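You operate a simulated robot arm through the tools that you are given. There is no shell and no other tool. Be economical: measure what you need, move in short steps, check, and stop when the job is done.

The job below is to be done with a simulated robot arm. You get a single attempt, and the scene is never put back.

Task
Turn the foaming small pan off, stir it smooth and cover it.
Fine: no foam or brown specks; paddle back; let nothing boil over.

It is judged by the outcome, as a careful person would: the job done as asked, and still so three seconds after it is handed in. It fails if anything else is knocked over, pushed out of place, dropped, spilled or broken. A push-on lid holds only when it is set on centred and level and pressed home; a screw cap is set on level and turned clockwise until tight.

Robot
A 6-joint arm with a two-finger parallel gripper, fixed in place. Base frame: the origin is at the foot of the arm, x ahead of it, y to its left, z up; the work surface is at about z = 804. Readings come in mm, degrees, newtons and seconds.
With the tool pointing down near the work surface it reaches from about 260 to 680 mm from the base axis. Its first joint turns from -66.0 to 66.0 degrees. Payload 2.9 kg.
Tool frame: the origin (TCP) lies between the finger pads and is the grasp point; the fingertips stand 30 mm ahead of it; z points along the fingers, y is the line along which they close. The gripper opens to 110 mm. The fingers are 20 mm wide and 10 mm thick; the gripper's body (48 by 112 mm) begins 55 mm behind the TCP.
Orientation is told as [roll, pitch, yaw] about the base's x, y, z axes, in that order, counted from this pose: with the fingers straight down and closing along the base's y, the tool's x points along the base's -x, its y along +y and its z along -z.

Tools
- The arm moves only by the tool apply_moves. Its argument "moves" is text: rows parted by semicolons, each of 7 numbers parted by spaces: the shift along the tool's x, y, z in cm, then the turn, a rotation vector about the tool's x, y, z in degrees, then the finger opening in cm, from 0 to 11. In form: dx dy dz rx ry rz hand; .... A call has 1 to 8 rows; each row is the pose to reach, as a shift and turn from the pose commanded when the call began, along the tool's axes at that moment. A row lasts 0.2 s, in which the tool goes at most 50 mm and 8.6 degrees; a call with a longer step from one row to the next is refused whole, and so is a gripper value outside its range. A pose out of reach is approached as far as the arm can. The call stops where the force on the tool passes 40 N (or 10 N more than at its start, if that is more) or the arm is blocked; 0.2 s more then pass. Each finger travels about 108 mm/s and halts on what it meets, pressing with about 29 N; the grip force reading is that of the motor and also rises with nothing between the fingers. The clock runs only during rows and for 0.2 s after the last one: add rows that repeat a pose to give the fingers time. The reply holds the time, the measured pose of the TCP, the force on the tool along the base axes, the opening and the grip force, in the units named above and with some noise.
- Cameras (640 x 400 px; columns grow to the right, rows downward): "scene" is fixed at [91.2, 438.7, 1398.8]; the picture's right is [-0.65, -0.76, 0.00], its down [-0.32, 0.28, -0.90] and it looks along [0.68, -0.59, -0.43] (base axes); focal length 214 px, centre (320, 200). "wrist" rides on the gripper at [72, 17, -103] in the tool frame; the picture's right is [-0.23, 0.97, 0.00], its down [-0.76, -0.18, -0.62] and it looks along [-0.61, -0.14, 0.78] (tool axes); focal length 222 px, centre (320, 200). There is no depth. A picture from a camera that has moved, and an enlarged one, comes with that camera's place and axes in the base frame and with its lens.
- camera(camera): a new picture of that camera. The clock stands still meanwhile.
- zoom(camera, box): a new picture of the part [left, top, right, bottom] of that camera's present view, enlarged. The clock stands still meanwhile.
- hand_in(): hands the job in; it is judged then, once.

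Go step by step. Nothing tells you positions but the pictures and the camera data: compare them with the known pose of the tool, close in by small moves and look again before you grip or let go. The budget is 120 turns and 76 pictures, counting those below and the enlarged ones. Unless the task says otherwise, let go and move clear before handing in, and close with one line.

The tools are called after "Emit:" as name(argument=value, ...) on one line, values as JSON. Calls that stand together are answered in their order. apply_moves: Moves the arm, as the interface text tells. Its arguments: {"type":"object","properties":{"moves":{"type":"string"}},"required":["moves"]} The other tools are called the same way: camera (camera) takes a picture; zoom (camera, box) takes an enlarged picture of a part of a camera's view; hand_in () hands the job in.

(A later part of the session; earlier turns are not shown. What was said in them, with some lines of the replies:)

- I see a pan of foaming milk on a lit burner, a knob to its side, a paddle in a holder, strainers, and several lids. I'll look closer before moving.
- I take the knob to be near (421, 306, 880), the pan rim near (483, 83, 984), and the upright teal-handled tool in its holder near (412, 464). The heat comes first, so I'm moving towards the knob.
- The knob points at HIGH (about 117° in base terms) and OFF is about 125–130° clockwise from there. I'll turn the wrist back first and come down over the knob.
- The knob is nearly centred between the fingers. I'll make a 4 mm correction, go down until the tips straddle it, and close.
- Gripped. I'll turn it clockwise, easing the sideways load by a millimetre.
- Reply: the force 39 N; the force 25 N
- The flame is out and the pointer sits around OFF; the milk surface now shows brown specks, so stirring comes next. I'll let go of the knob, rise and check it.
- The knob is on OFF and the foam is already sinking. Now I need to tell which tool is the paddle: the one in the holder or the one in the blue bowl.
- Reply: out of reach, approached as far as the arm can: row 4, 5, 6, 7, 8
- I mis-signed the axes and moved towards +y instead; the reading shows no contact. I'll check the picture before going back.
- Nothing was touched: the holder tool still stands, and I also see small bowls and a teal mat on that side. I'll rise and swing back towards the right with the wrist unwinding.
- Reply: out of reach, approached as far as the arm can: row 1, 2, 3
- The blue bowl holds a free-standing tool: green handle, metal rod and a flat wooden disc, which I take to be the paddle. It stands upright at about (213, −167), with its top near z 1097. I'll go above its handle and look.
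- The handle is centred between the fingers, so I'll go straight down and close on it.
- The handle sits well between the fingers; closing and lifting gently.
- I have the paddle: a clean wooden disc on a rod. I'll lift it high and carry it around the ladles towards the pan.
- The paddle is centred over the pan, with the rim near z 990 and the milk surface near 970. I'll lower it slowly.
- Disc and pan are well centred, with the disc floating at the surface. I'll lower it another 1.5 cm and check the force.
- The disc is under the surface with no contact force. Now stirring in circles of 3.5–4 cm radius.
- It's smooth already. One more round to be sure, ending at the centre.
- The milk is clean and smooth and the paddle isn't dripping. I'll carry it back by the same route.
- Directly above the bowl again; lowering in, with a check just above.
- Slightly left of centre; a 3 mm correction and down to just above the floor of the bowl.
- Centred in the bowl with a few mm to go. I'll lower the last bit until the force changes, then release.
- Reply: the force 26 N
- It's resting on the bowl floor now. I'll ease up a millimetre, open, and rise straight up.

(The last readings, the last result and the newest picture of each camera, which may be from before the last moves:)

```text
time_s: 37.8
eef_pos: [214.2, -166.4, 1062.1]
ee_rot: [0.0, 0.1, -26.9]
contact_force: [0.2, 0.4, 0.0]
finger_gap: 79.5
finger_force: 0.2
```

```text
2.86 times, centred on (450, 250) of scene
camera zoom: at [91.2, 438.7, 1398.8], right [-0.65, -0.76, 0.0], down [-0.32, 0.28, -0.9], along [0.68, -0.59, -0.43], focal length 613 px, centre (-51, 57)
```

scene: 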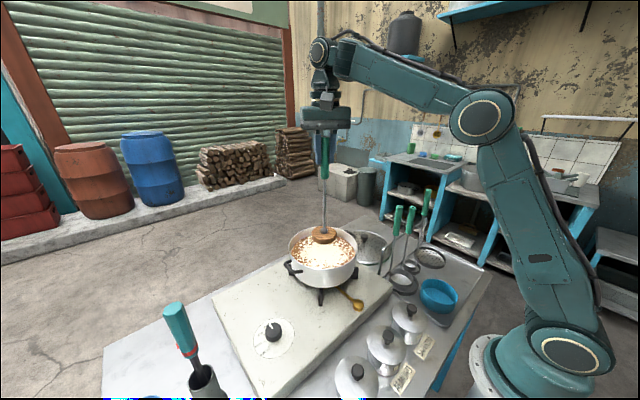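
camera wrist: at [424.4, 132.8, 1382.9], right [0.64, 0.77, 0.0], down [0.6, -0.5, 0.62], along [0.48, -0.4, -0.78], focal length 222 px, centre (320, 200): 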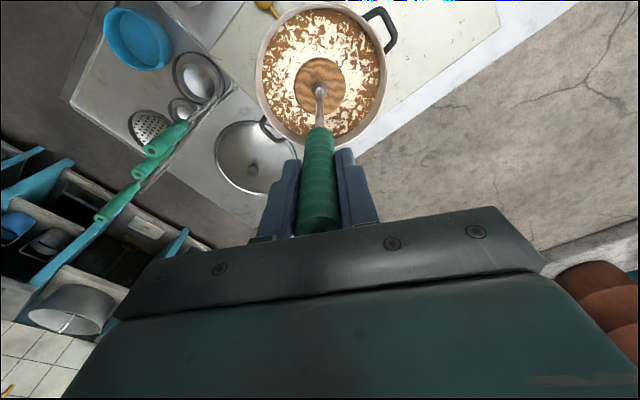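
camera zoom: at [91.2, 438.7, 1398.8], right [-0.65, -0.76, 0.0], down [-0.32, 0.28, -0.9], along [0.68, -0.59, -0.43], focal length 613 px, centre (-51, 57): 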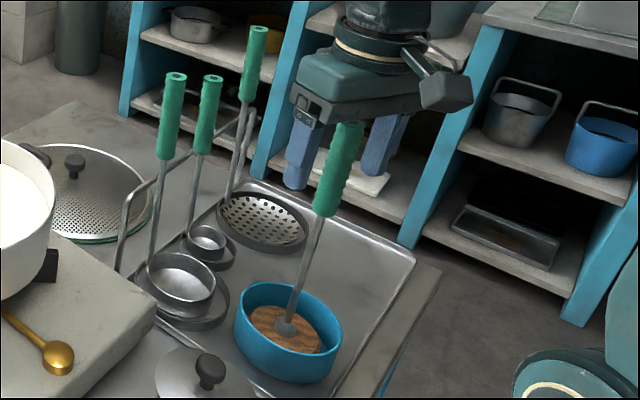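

The paddle stands upright in its bowl. I'll rise straight up, then fly high over the ladles to the lid, whose knob I take to be near (551, −214, 853).

Emit:
apply_moves(moves="0 0 -4.5 0 0 0 8;0 0 -9 0 0 0 8;0 0 -13.5 0 0 0 8;0 0 -18 0 0 0 8")

Emit:
apply_moves(moves="-4.2 1.45 0 0 0 0 8;-8.4 2.9 0 0 0 0 8;-12.6 4.35 0 0 0 0 8;-16.8 5.8 0 0 0 0 8;-21 7.2 0 0 0 0 8;-25 8.6 0 0 0 0 8;-28 9.6 0 0 0 0 8;-28 9.6 0 0 0 0 8")

Emit:
camera(camera="wrist")

Emit:
camera(camera="scene")

```text
time_s: 38.8
eef_pos: [212.7, -165.8, 1243.9]
ee_rot: [0.1, -0.1, -26.9]
contact_force: [0.5, 0.2, 0.3]
finger_gap: 80.1
finger_force: 0.2
```

```text
time_s: 40.6
eef_pos: [508.5, -207.8, 1243.6]
ee_rot: [0.1, -0.1, -26.9]
contact_force: [-0.8, 0.0, -0.2]
finger_gap: 80.0
finger_force: 0.0
```

```text
31 pictures are left
camera wrist: at [451.2, -159.4, 1346.9], right [0.64, 0.77, 0.0], down [0.6, -0.5, 0.62], along [0.48, -0.4, -0.78], focal length 222 px, centre (320, 200)
```

wrist: 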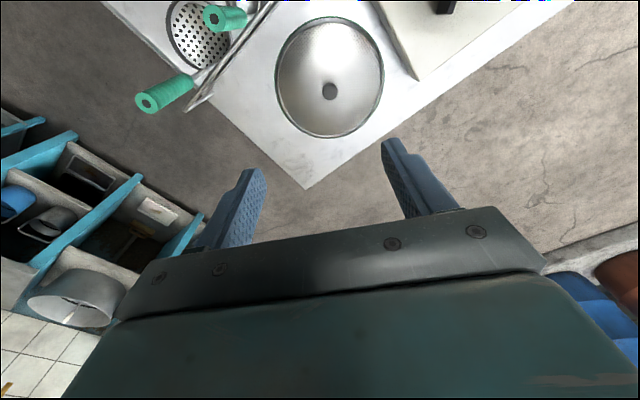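

```text
30 pictures are left
```

scene: 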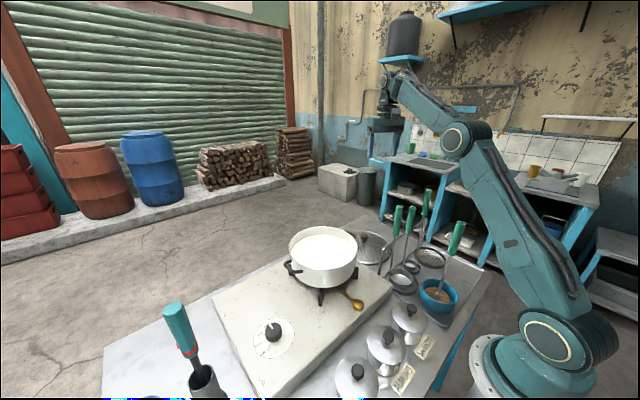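

The lid knob triangulates to (547, −213), top about z 859. I'll go over it and down to 70 mm above, watching the forearm against the ladles.

Emit:
apply_moves(moves="-1.9 0.65 3 0 0 0 7;-3.7 1.3 6 0 0 0 7;-3.7 1.3 10.8 0 0 0 7;-3.7 1.3 15.5 0 0 0 7;-3.7 1.3 20 0 0 0 7;-3.7 1.3 24.5 0 0 0 7;-3.7 1.3 28.5 0 0 0 7;-3.7 1.3 28.5 0 0 0 7")

Emit:
camera(camera="wrist")

Emit:
zoom(camera="scene", box=[330, 110, 500, 290])

```text
time_s: 42.4
eef_pos: [547.3, -212.6, 957.2]
ee_rot: [0.1, 0.0, -26.9]
contact_force: [-0.1, -0.2, 0.2]
finger_gap: 69.9
finger_force: 0.1
```

```text
29 pictures are left
camera wrist: at [489.4, -164.4, 1061.0], right [0.64, 0.77, 0.0], down [0.6, -0.5, 0.62], along [0.48, -0.4, -0.78], focal length 222 px, centre (320, 200)
```

wrist: 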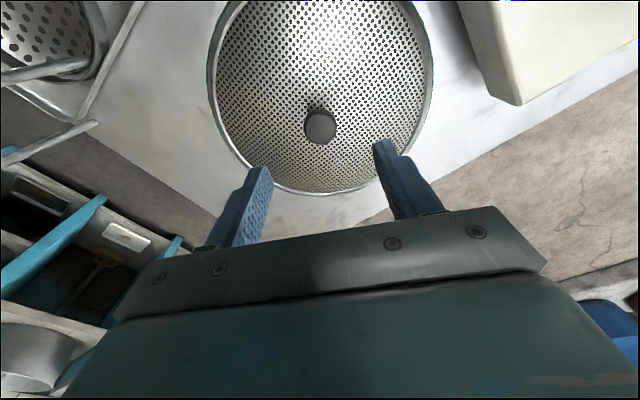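

```text
2.22 times, centred on (415, 200) of scene
camera zoom: at [91.2, 438.7, 1398.8], right [-0.65, -0.76, 0.0], down [-0.32, 0.28, -0.9], along [0.68, -0.59, -0.43], focal length 477 px, centre (109, 200)
```

zoom: 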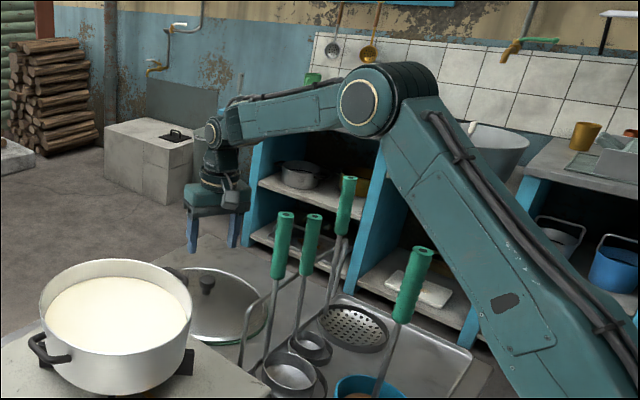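

The knob is between the fingers and the forearm clears the ladles. I'll descend until the tips are alongside the knob.

Emit:
apply_moves(moves="0 0.0 3 0 0 0 6;0.05 0 6 0 0 0 6;0.05 0 7.6 0 0 0 6;0.05 0 7.6 0 0 0 6")

Emit:
zoom(camera="scene", box=[340, 170, 440, 290])

Emit:
camera(camera="wrist")

```text
time_s: 43.4
eef_pos: [546.0, -212.2, 881.9]
ee_rot: [0.1, 0.1, -26.9]
contact_force: [-0.3, 1.1, 0.0]
finger_gap: 59.8
finger_force: 0.0
```

```text
3.33 times, centred on (390, 230) of scene
camera zoom: at [91.2, 438.7, 1398.8], right [-0.65, -0.76, 0.0], down [-0.32, 0.28, -0.9], along [0.68, -0.59, -0.43], focal length 715 px, centre (87, 100)
```

zoom: 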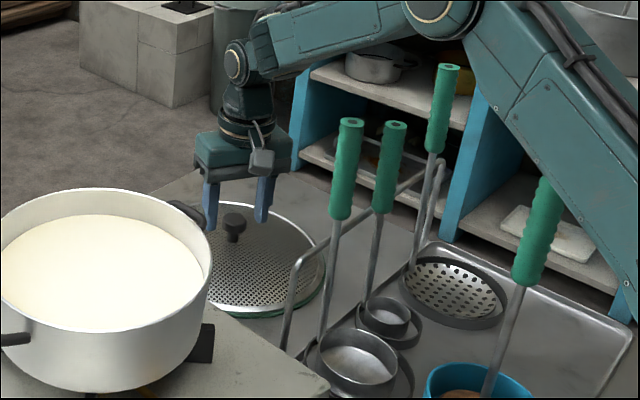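

```text
26 pictures are left
camera wrist: at [488.6, -163.0, 985.4], right [0.64, 0.77, 0.0], down [0.6, -0.5, 0.62], along [0.48, -0.4, -0.78], focal length 222 px, centre (320, 200)
```

wrist: 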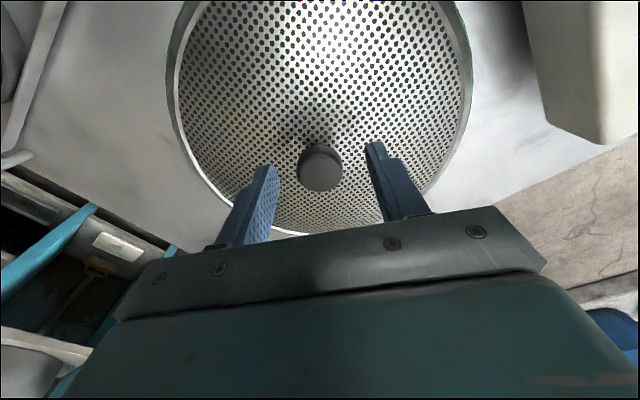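

Centred. I'll go 7 mm lower and close on the knob.

Emit:
apply_moves(moves="0 0 0.4 0 0 0 6;0 0 0.8 0 0 0 6;0 0 0.8 0 0 0 3.5;0 0 0.8 0 0 0 1.5;0 0 0.8 0 0 0 1.5")

Emit:
zoom(camera="scene", box=[350, 190, 420, 280])

```text
time_s: 44.6
eef_pos: [546.6, -210.9, 872.7]
ee_rot: [0.2, 0.0, -26.8]
contact_force: [-0.6, -0.8, 0.2]
finger_gap: 30.5
finger_force: 28.8
```

```text
4.44 times, centred on (385, 235) of scene
camera zoom: at [91.2, 438.7, 1398.8], right [-0.65, -0.76, 0.0], down [-0.32, 0.28, -0.9], along [0.68, -0.59, -0.43], focal length 953 px, centre (31, 44)
```

zoom: 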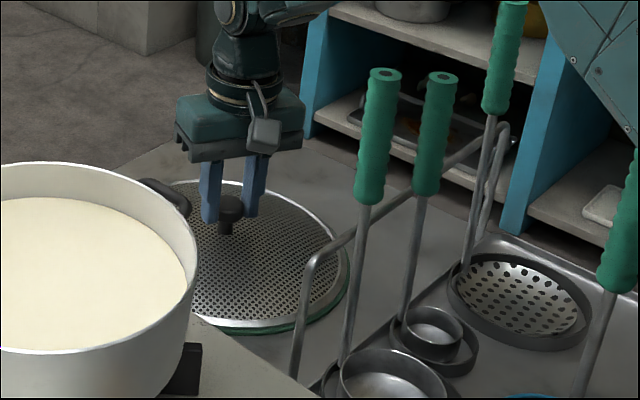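

Gripped at 30.5 mm. Lifting straight up a little and checking it comes level.

Emit:
apply_moves(moves="0 0 -0.5 0 0 0 1.5;0 0 -1.5 0 0 0 1.5;0 0 -4 0 0 0 1.5;0 0 -8 0 0 0 1.5;0 0 -12.5 0 0 0 1.5;0 0 -12.5 0 0 0 1.5")

Emit:
zoom(camera="scene", box=[340, 160, 440, 290])

Emit:
camera(camera="wrist")

```text
time_s: 46.0
eef_pos: [545.9, -213.1, 1000.6]
ee_rot: [0.1, -0.1, -26.9]
contact_force: [-0.1, 0.1, -2.2]
finger_gap: 30.6
finger_force: 29.2
```

```text
3.08 times, centred on (390, 225) of scene
camera zoom: at [91.2, 438.7, 1398.8], right [-0.65, -0.76, 0.0], down [-0.32, 0.28, -0.9], along [0.68, -0.59, -0.43], focal length 660 px, centre (105, 123)
```

zoom: 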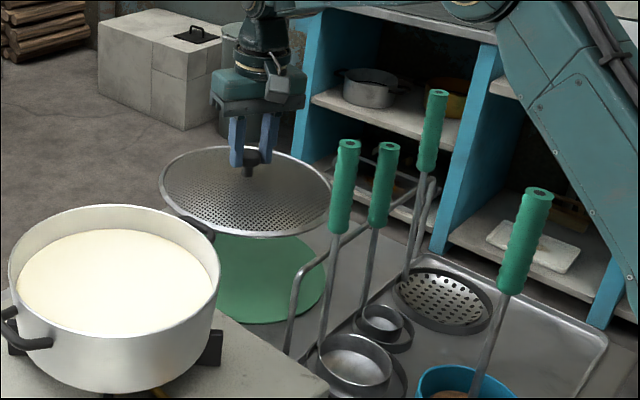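

```text
23 pictures are left
camera wrist: at [488.8, -164.3, 1104.1], right [0.64, 0.77, 0.0], down [0.6, -0.5, 0.62], along [0.48, -0.4, -0.78], focal length 222 px, centre (320, 200)
```

wrist: 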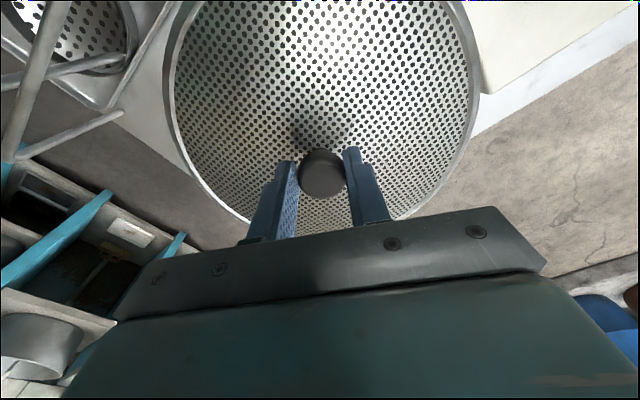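

The mesh lid comes up level off its mat. Pan centre works out at about (488, 82) with the rim near z 993. I'll raise the lid and carry it round, away from the ladles.

Emit:
apply_moves(moves="0 0 -4.5 0 0 0 1.5;0 0 -9 0 0 0 1.5;0.6 1.2 -12.5 0 0 0 1.5;2.4 4.9 -13 0 0 0 1.5;4.5 9.3 -13 0 0 0 1.5;6.6 13.8 -13 0 0 0 1.5;9.5 16.5 -13 0 0 0 1.5;9.5 16.5 -13 0 0 0 1.5")

Emit:
apply_moves(moves="3 2.4 0 0 0 0 1.5;6 4.8 0 0 0 0 1.5;9.1 7.15 0 0 0 0 1.5;9.1 7.15 0 0 0 0 1.5")

Emit:
zoom(camera="scene", box=[250, 150, 410, 310])

Emit:
camera(camera="wrist")

```text
time_s: 47.8
eef_pos: [534.1, -27.1, 1132.1]
ee_rot: [0.1, -0.1, -26.9]
contact_force: [-0.7, 0.3, -1.2]
finger_gap: 30.7
finger_force: 29.7
```

```text
time_s: 48.8
eef_pos: [485.0, 85.2, 1128.9]
ee_rot: [0.1, 0.0, -26.9]
contact_force: [0.0, 0.1, -1.6]
finger_gap: 30.8
finger_force: 28.2
```

```text
2.50 times, centred on (330, 230) of scene
camera zoom: at [91.2, 438.7, 1398.8], right [-0.65, -0.76, 0.0], down [-0.32, 0.28, -0.9], along [0.68, -0.59, -0.43], focal length 536 px, centre (295, 125)
```

zoom: 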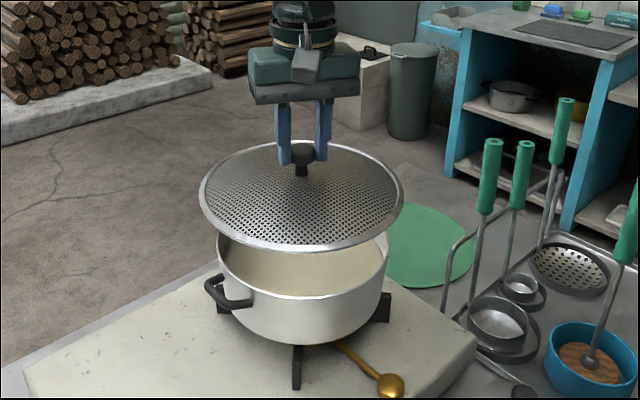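

```text
21 pictures are left
camera wrist: at [428.5, 133.0, 1232.7], right [0.64, 0.77, 0.0], down [0.6, -0.5, 0.62], along [0.48, -0.4, -0.78], focal length 222 px, centre (320, 200)
```

wrist: 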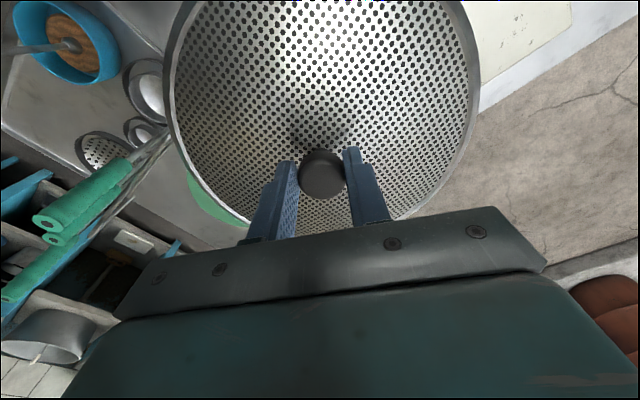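

Sideways the lid and pan line up within a millimetre. I'll nudge 4 mm in depth and lower to just above the rim to compare.

Emit:
apply_moves(moves="-0.4 -0.13 1.5 0 0 0 1.5;-0.4 -0.13 3 0 0 0 1.5;-0.4 -0.13 4.5 0 0 0 1.5;-0.4 -0.13 5.3 0 0 0 1.5;-0.4 -0.13 5.3 0 0 0 1.5")

Emit:
zoom(camera="scene", box=[270, 190, 380, 300])

Emit:
zoom(camera="wrist", box=[130, 0, 510, 240])

```text
time_s: 50.0
eef_pos: [491.6, 79.3, 1074.8]
ee_rot: [0.1, 0.1, -26.9]
contact_force: [0.7, 1.0, -1.9]
finger_gap: 30.9
finger_force: 29.6
```

```text
3.64 times, centred on (325, 245) of scene
camera zoom: at [91.2, 438.7, 1398.8], right [-0.65, -0.76, 0.0], down [-0.32, 0.28, -0.9], along [0.68, -0.59, -0.43], focal length 780 px, centre (302, 36)
```

zoom: 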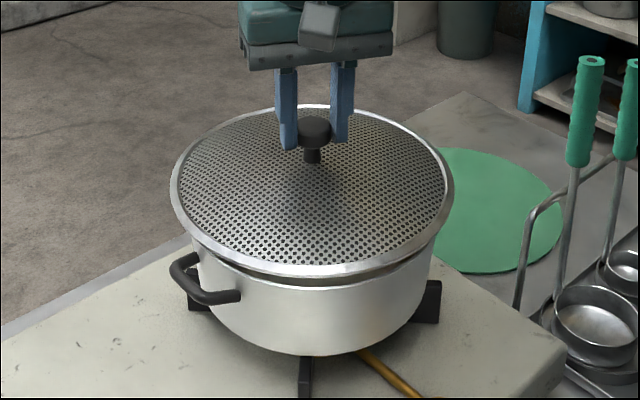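

```text
1.67 times, centred on (320, 120) of wrist
camera zoom: at [433.1, 127.6, 1178.9], right [0.64, 0.77, 0.0], down [0.6, -0.5, 0.62], along [0.48, -0.4, -0.78], focal length 370 px, centre (320, 333)
```

zoom: 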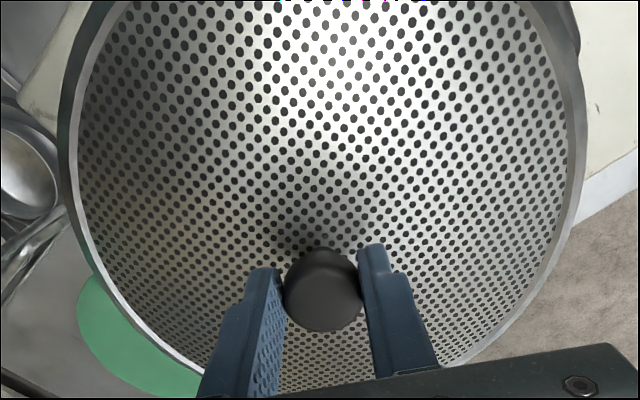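

The lid looks concentric and level, about 12 mm above the rim. Lowering in small steps until contact.

Emit:
apply_moves(moves="0.1 0 0.4 0 0 0 1.5;0.1 0 0.8 0 0 0 1.5;0.1 0 1.1 0 0 0 1.5;0.1 0 1.1 0 0 0 1.5")

Emit:
zoom(camera="scene", box=[270, 190, 380, 300])

```text
time_s: 51.0
eef_pos: [490.3, 81.5, 1065.5]
ee_rot: [0.0, 0.0, -26.8]
contact_force: [-0.7, -0.6, -1.6]
finger_gap: 30.8
finger_force: 29.3
```

```text
3.64 times, centred on (325, 245) of scene
camera zoom: at [91.2, 438.7, 1398.8], right [-0.65, -0.76, 0.0], down [-0.32, 0.28, -0.9], along [0.68, -0.59, -0.43], focal length 780 px, centre (302, 36)
```

zoom: 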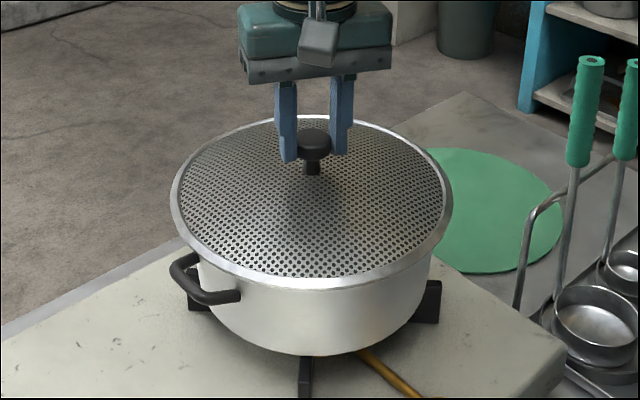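

Emit:
apply_moves(moves="0 0 0.3 0 0 0 1.5;0 0 0.6 0 0 0 1.5;0 0 0.9 0 0 0 1.5;0 0 1.1 0 0 0 1.5")

Emit:
zoom(camera="scene", box=[270, 190, 380, 300])

```text
time_s: 52.0
eef_pos: [489.7, 80.4, 1056.1]
ee_rot: [0.3, -0.3, -26.9]
contact_force: [0.8, -0.7, 21.4]
finger_gap: 31.1
finger_force: 29.3
```

```text
3.64 times, centred on (325, 245) of scene
camera zoom: at [90.9, 438.6, 1398.8], right [-0.65, -0.76, 0.0], down [-0.32, 0.28, -0.9], along [0.68, -0.59, -0.43], focal length 780 px, centre (302, 36)
```

zoom: 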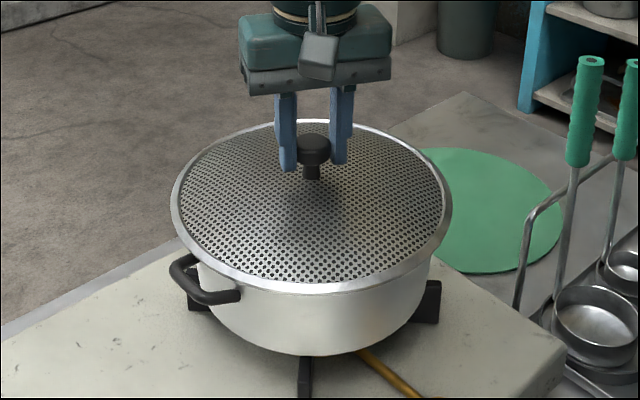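

Contact at 21 N, level and evenly seated. I'll press a little more to make sure it is home.

Emit:
apply_moves(moves="0 0 0.1 0 0 0 1.5;0 0 0.2 0 0 0 1.5;0 0 0.3 0 0 0 1.5;0 0 0.3 0 0 0 1.5")

```text
time_s: 53.0
eef_pos: [489.8, 79.6, 1052.4]
ee_rot: [0.3, -0.1, -26.9]
contact_force: [4.6, 4.2, 20.6]
finger_gap: 31.1
finger_force: 28.9
```

Emit:
zoom(camera="scene", box=[270, 190, 380, 300])

Emit:
apply_moves(moves="0 0 0.1 0 0 0 1.5;0 0 0.2 0 0 0 1.5;0 0 0.3 0 0 0 1.5;0 0 0.3 0 0 0 1.5")

Emit:
zoom(camera="scene", box=[270, 190, 380, 300])

```text
3.64 times, centred on (325, 245) of scene
camera zoom: at [91.0, 438.7, 1398.8], right [-0.65, -0.76, 0.0], down [-0.32, 0.28, -0.9], along [0.68, -0.59, -0.43], focal length 780 px, centre (302, 36)
```

zoom: 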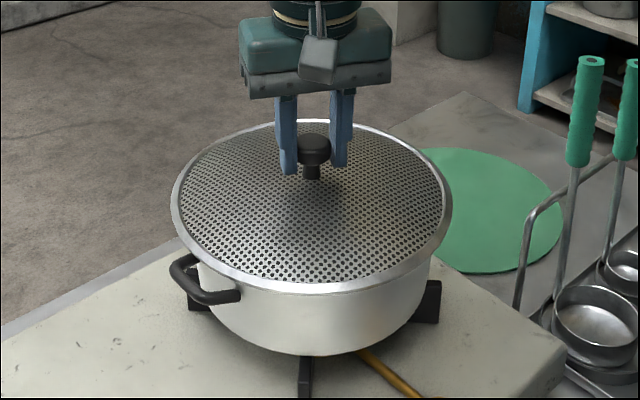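

```text
time_s: 54.0
eef_pos: [489.5, 80.0, 1048.9]
ee_rot: [0.2, -0.2, -26.9]
contact_force: [5.1, 4.5, 21.3]
finger_gap: 30.7
finger_force: 29.2
```

```text
3.64 times, centred on (325, 245) of scene
camera zoom: at [91.0, 438.8, 1398.8], right [-0.65, -0.76, 0.0], down [-0.32, 0.28, -0.9], along [0.68, -0.59, -0.43], focal length 780 px, centre (302, 36)
```

zoom: 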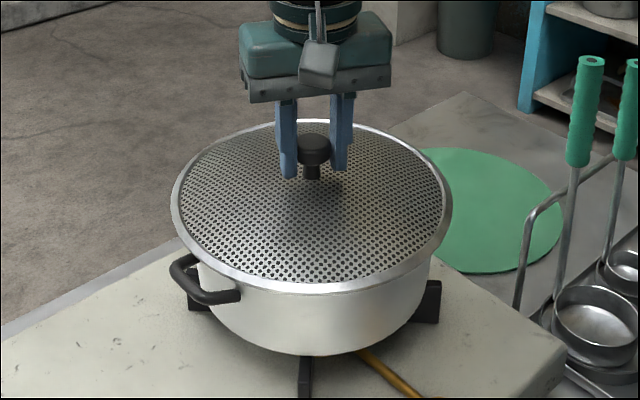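

The fingers are just sliding down the knob and the lid no longer moves, so it is seated. I'll release and rise, then press once on top of the knob with closed fingertips.

Emit:
apply_moves(moves="0 0 -0.3 0 0 0 3.5;0 0 -0.3 0 0 0 6;0 0 -0.3 0 0 0 6;0 0 -3 0 0 0 6;0 0 -5.5 0 0 0 6;0 0 -5.5 0 0 0 2;0 0 -5.5 0 0 0 0;0 0 -5.5 0 0 0 0")

Emit:
apply_moves(moves="0 0 1.5 0 0 0 0;0 0 2.3 0 0 0 0;0 0 2.7 0 0 0 0;0 0 3 0 0 0 0;0 0 3.2 0 0 0 0;0 0 3.4 0 0 0 0;0 0 3.6 0 0 0 0")

```text
time_s: 55.8
eef_pos: [489.7, 79.5, 1100.6]
ee_rot: [0.1, 0.0, -26.9]
contact_force: [0.5, -0.5, 0.0]
finger_gap: 0.0
finger_force: 29.5
```

```text
time_s: 57.1
eef_pos: [490.7, 80.0, 1076.2]
ee_rot: [0.6, -0.6, -26.8]
contact_force: [-0.9, -0.5, 3.9]
finger_gap: 0.0
finger_force: 28.6
stopped in row 6: the force on the tool passed its limit (the readings are from after the stop); the commanded pose is now the measured one
```

Pressed with 40 N; it didn't yield further. Rising clear and looking over everything.

Emit:
apply_moves(moves="0 0 -4 0 0 0 0;0 0 -8 0 0 0 0;0 0 -12.5 0 0 0 0;0 0 -17 0 0 0 0;0 0 -21 0 0 0 0;0 0 -25 0 0 0 3;0 0 -27 0 0 0 5")

Emit:
camera(camera="scene")

Emit:
zoom(camera="wrist", box=[160, 0, 480, 200])

Emit:
zoom(camera="scene", box=[200, 200, 480, 375])

```text
time_s: 58.7
eef_pos: [472.5, 76.6, 1326.4]
ee_rot: [0.5, -0.6, -26.8]
contact_force: [0.1, -0.5, 0.2]
finger_gap: 50.2
finger_force: 0.0
out of reach, approached as far as the arm can: row 6, 7
```

```text
14 pictures are left
```

scene: 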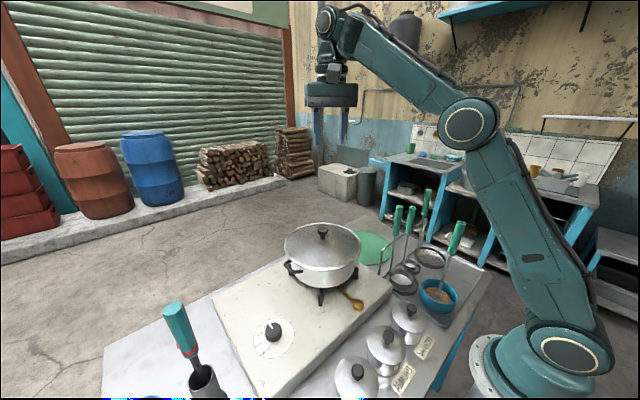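

```text
2.00 times, centred on (320, 100) of wrist
camera zoom: at [414.5, 125.3, 1429.3], right [0.64, 0.77, 0.01], down [0.59, -0.51, 0.63], along [0.49, -0.4, -0.78], focal length 444 px, centre (320, 400)
```

zoom: 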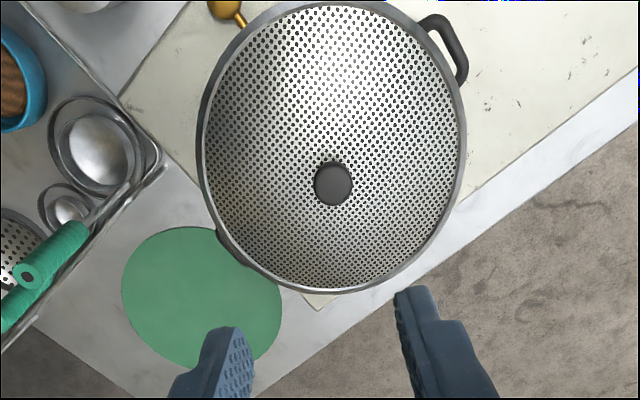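

```text
2.29 times, centred on (340, 288) of scene
camera zoom: at [91.2, 438.7, 1398.8], right [-0.65, -0.76, 0.0], down [-0.32, 0.28, -0.9], along [0.68, -0.59, -0.43], focal length 490 px, centre (274, 0)
```

zoom: 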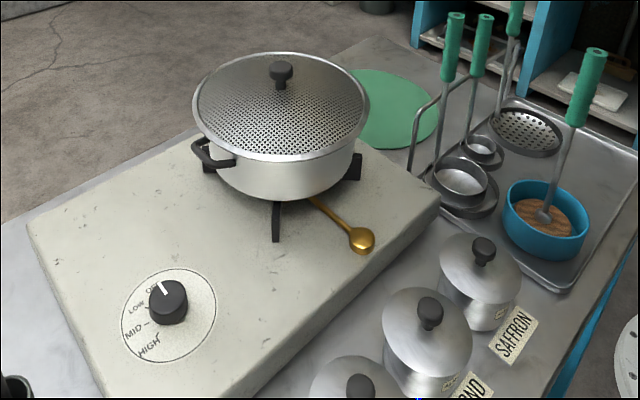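

The knob is on OFF, the milk was stirred smooth, the lid sits centred and level, and the paddle stands in its bowl with nothing else disturbed. Handing in.

Emit:
hand_in()

```text
The job is handed in.
```

The job is handed in. The burner is off, and the milk was stirred smooth, with no foam or brown specks when I covered it. The lid is on centred and level, and the paddle is back in its blue bowl. Nothing boiled over.
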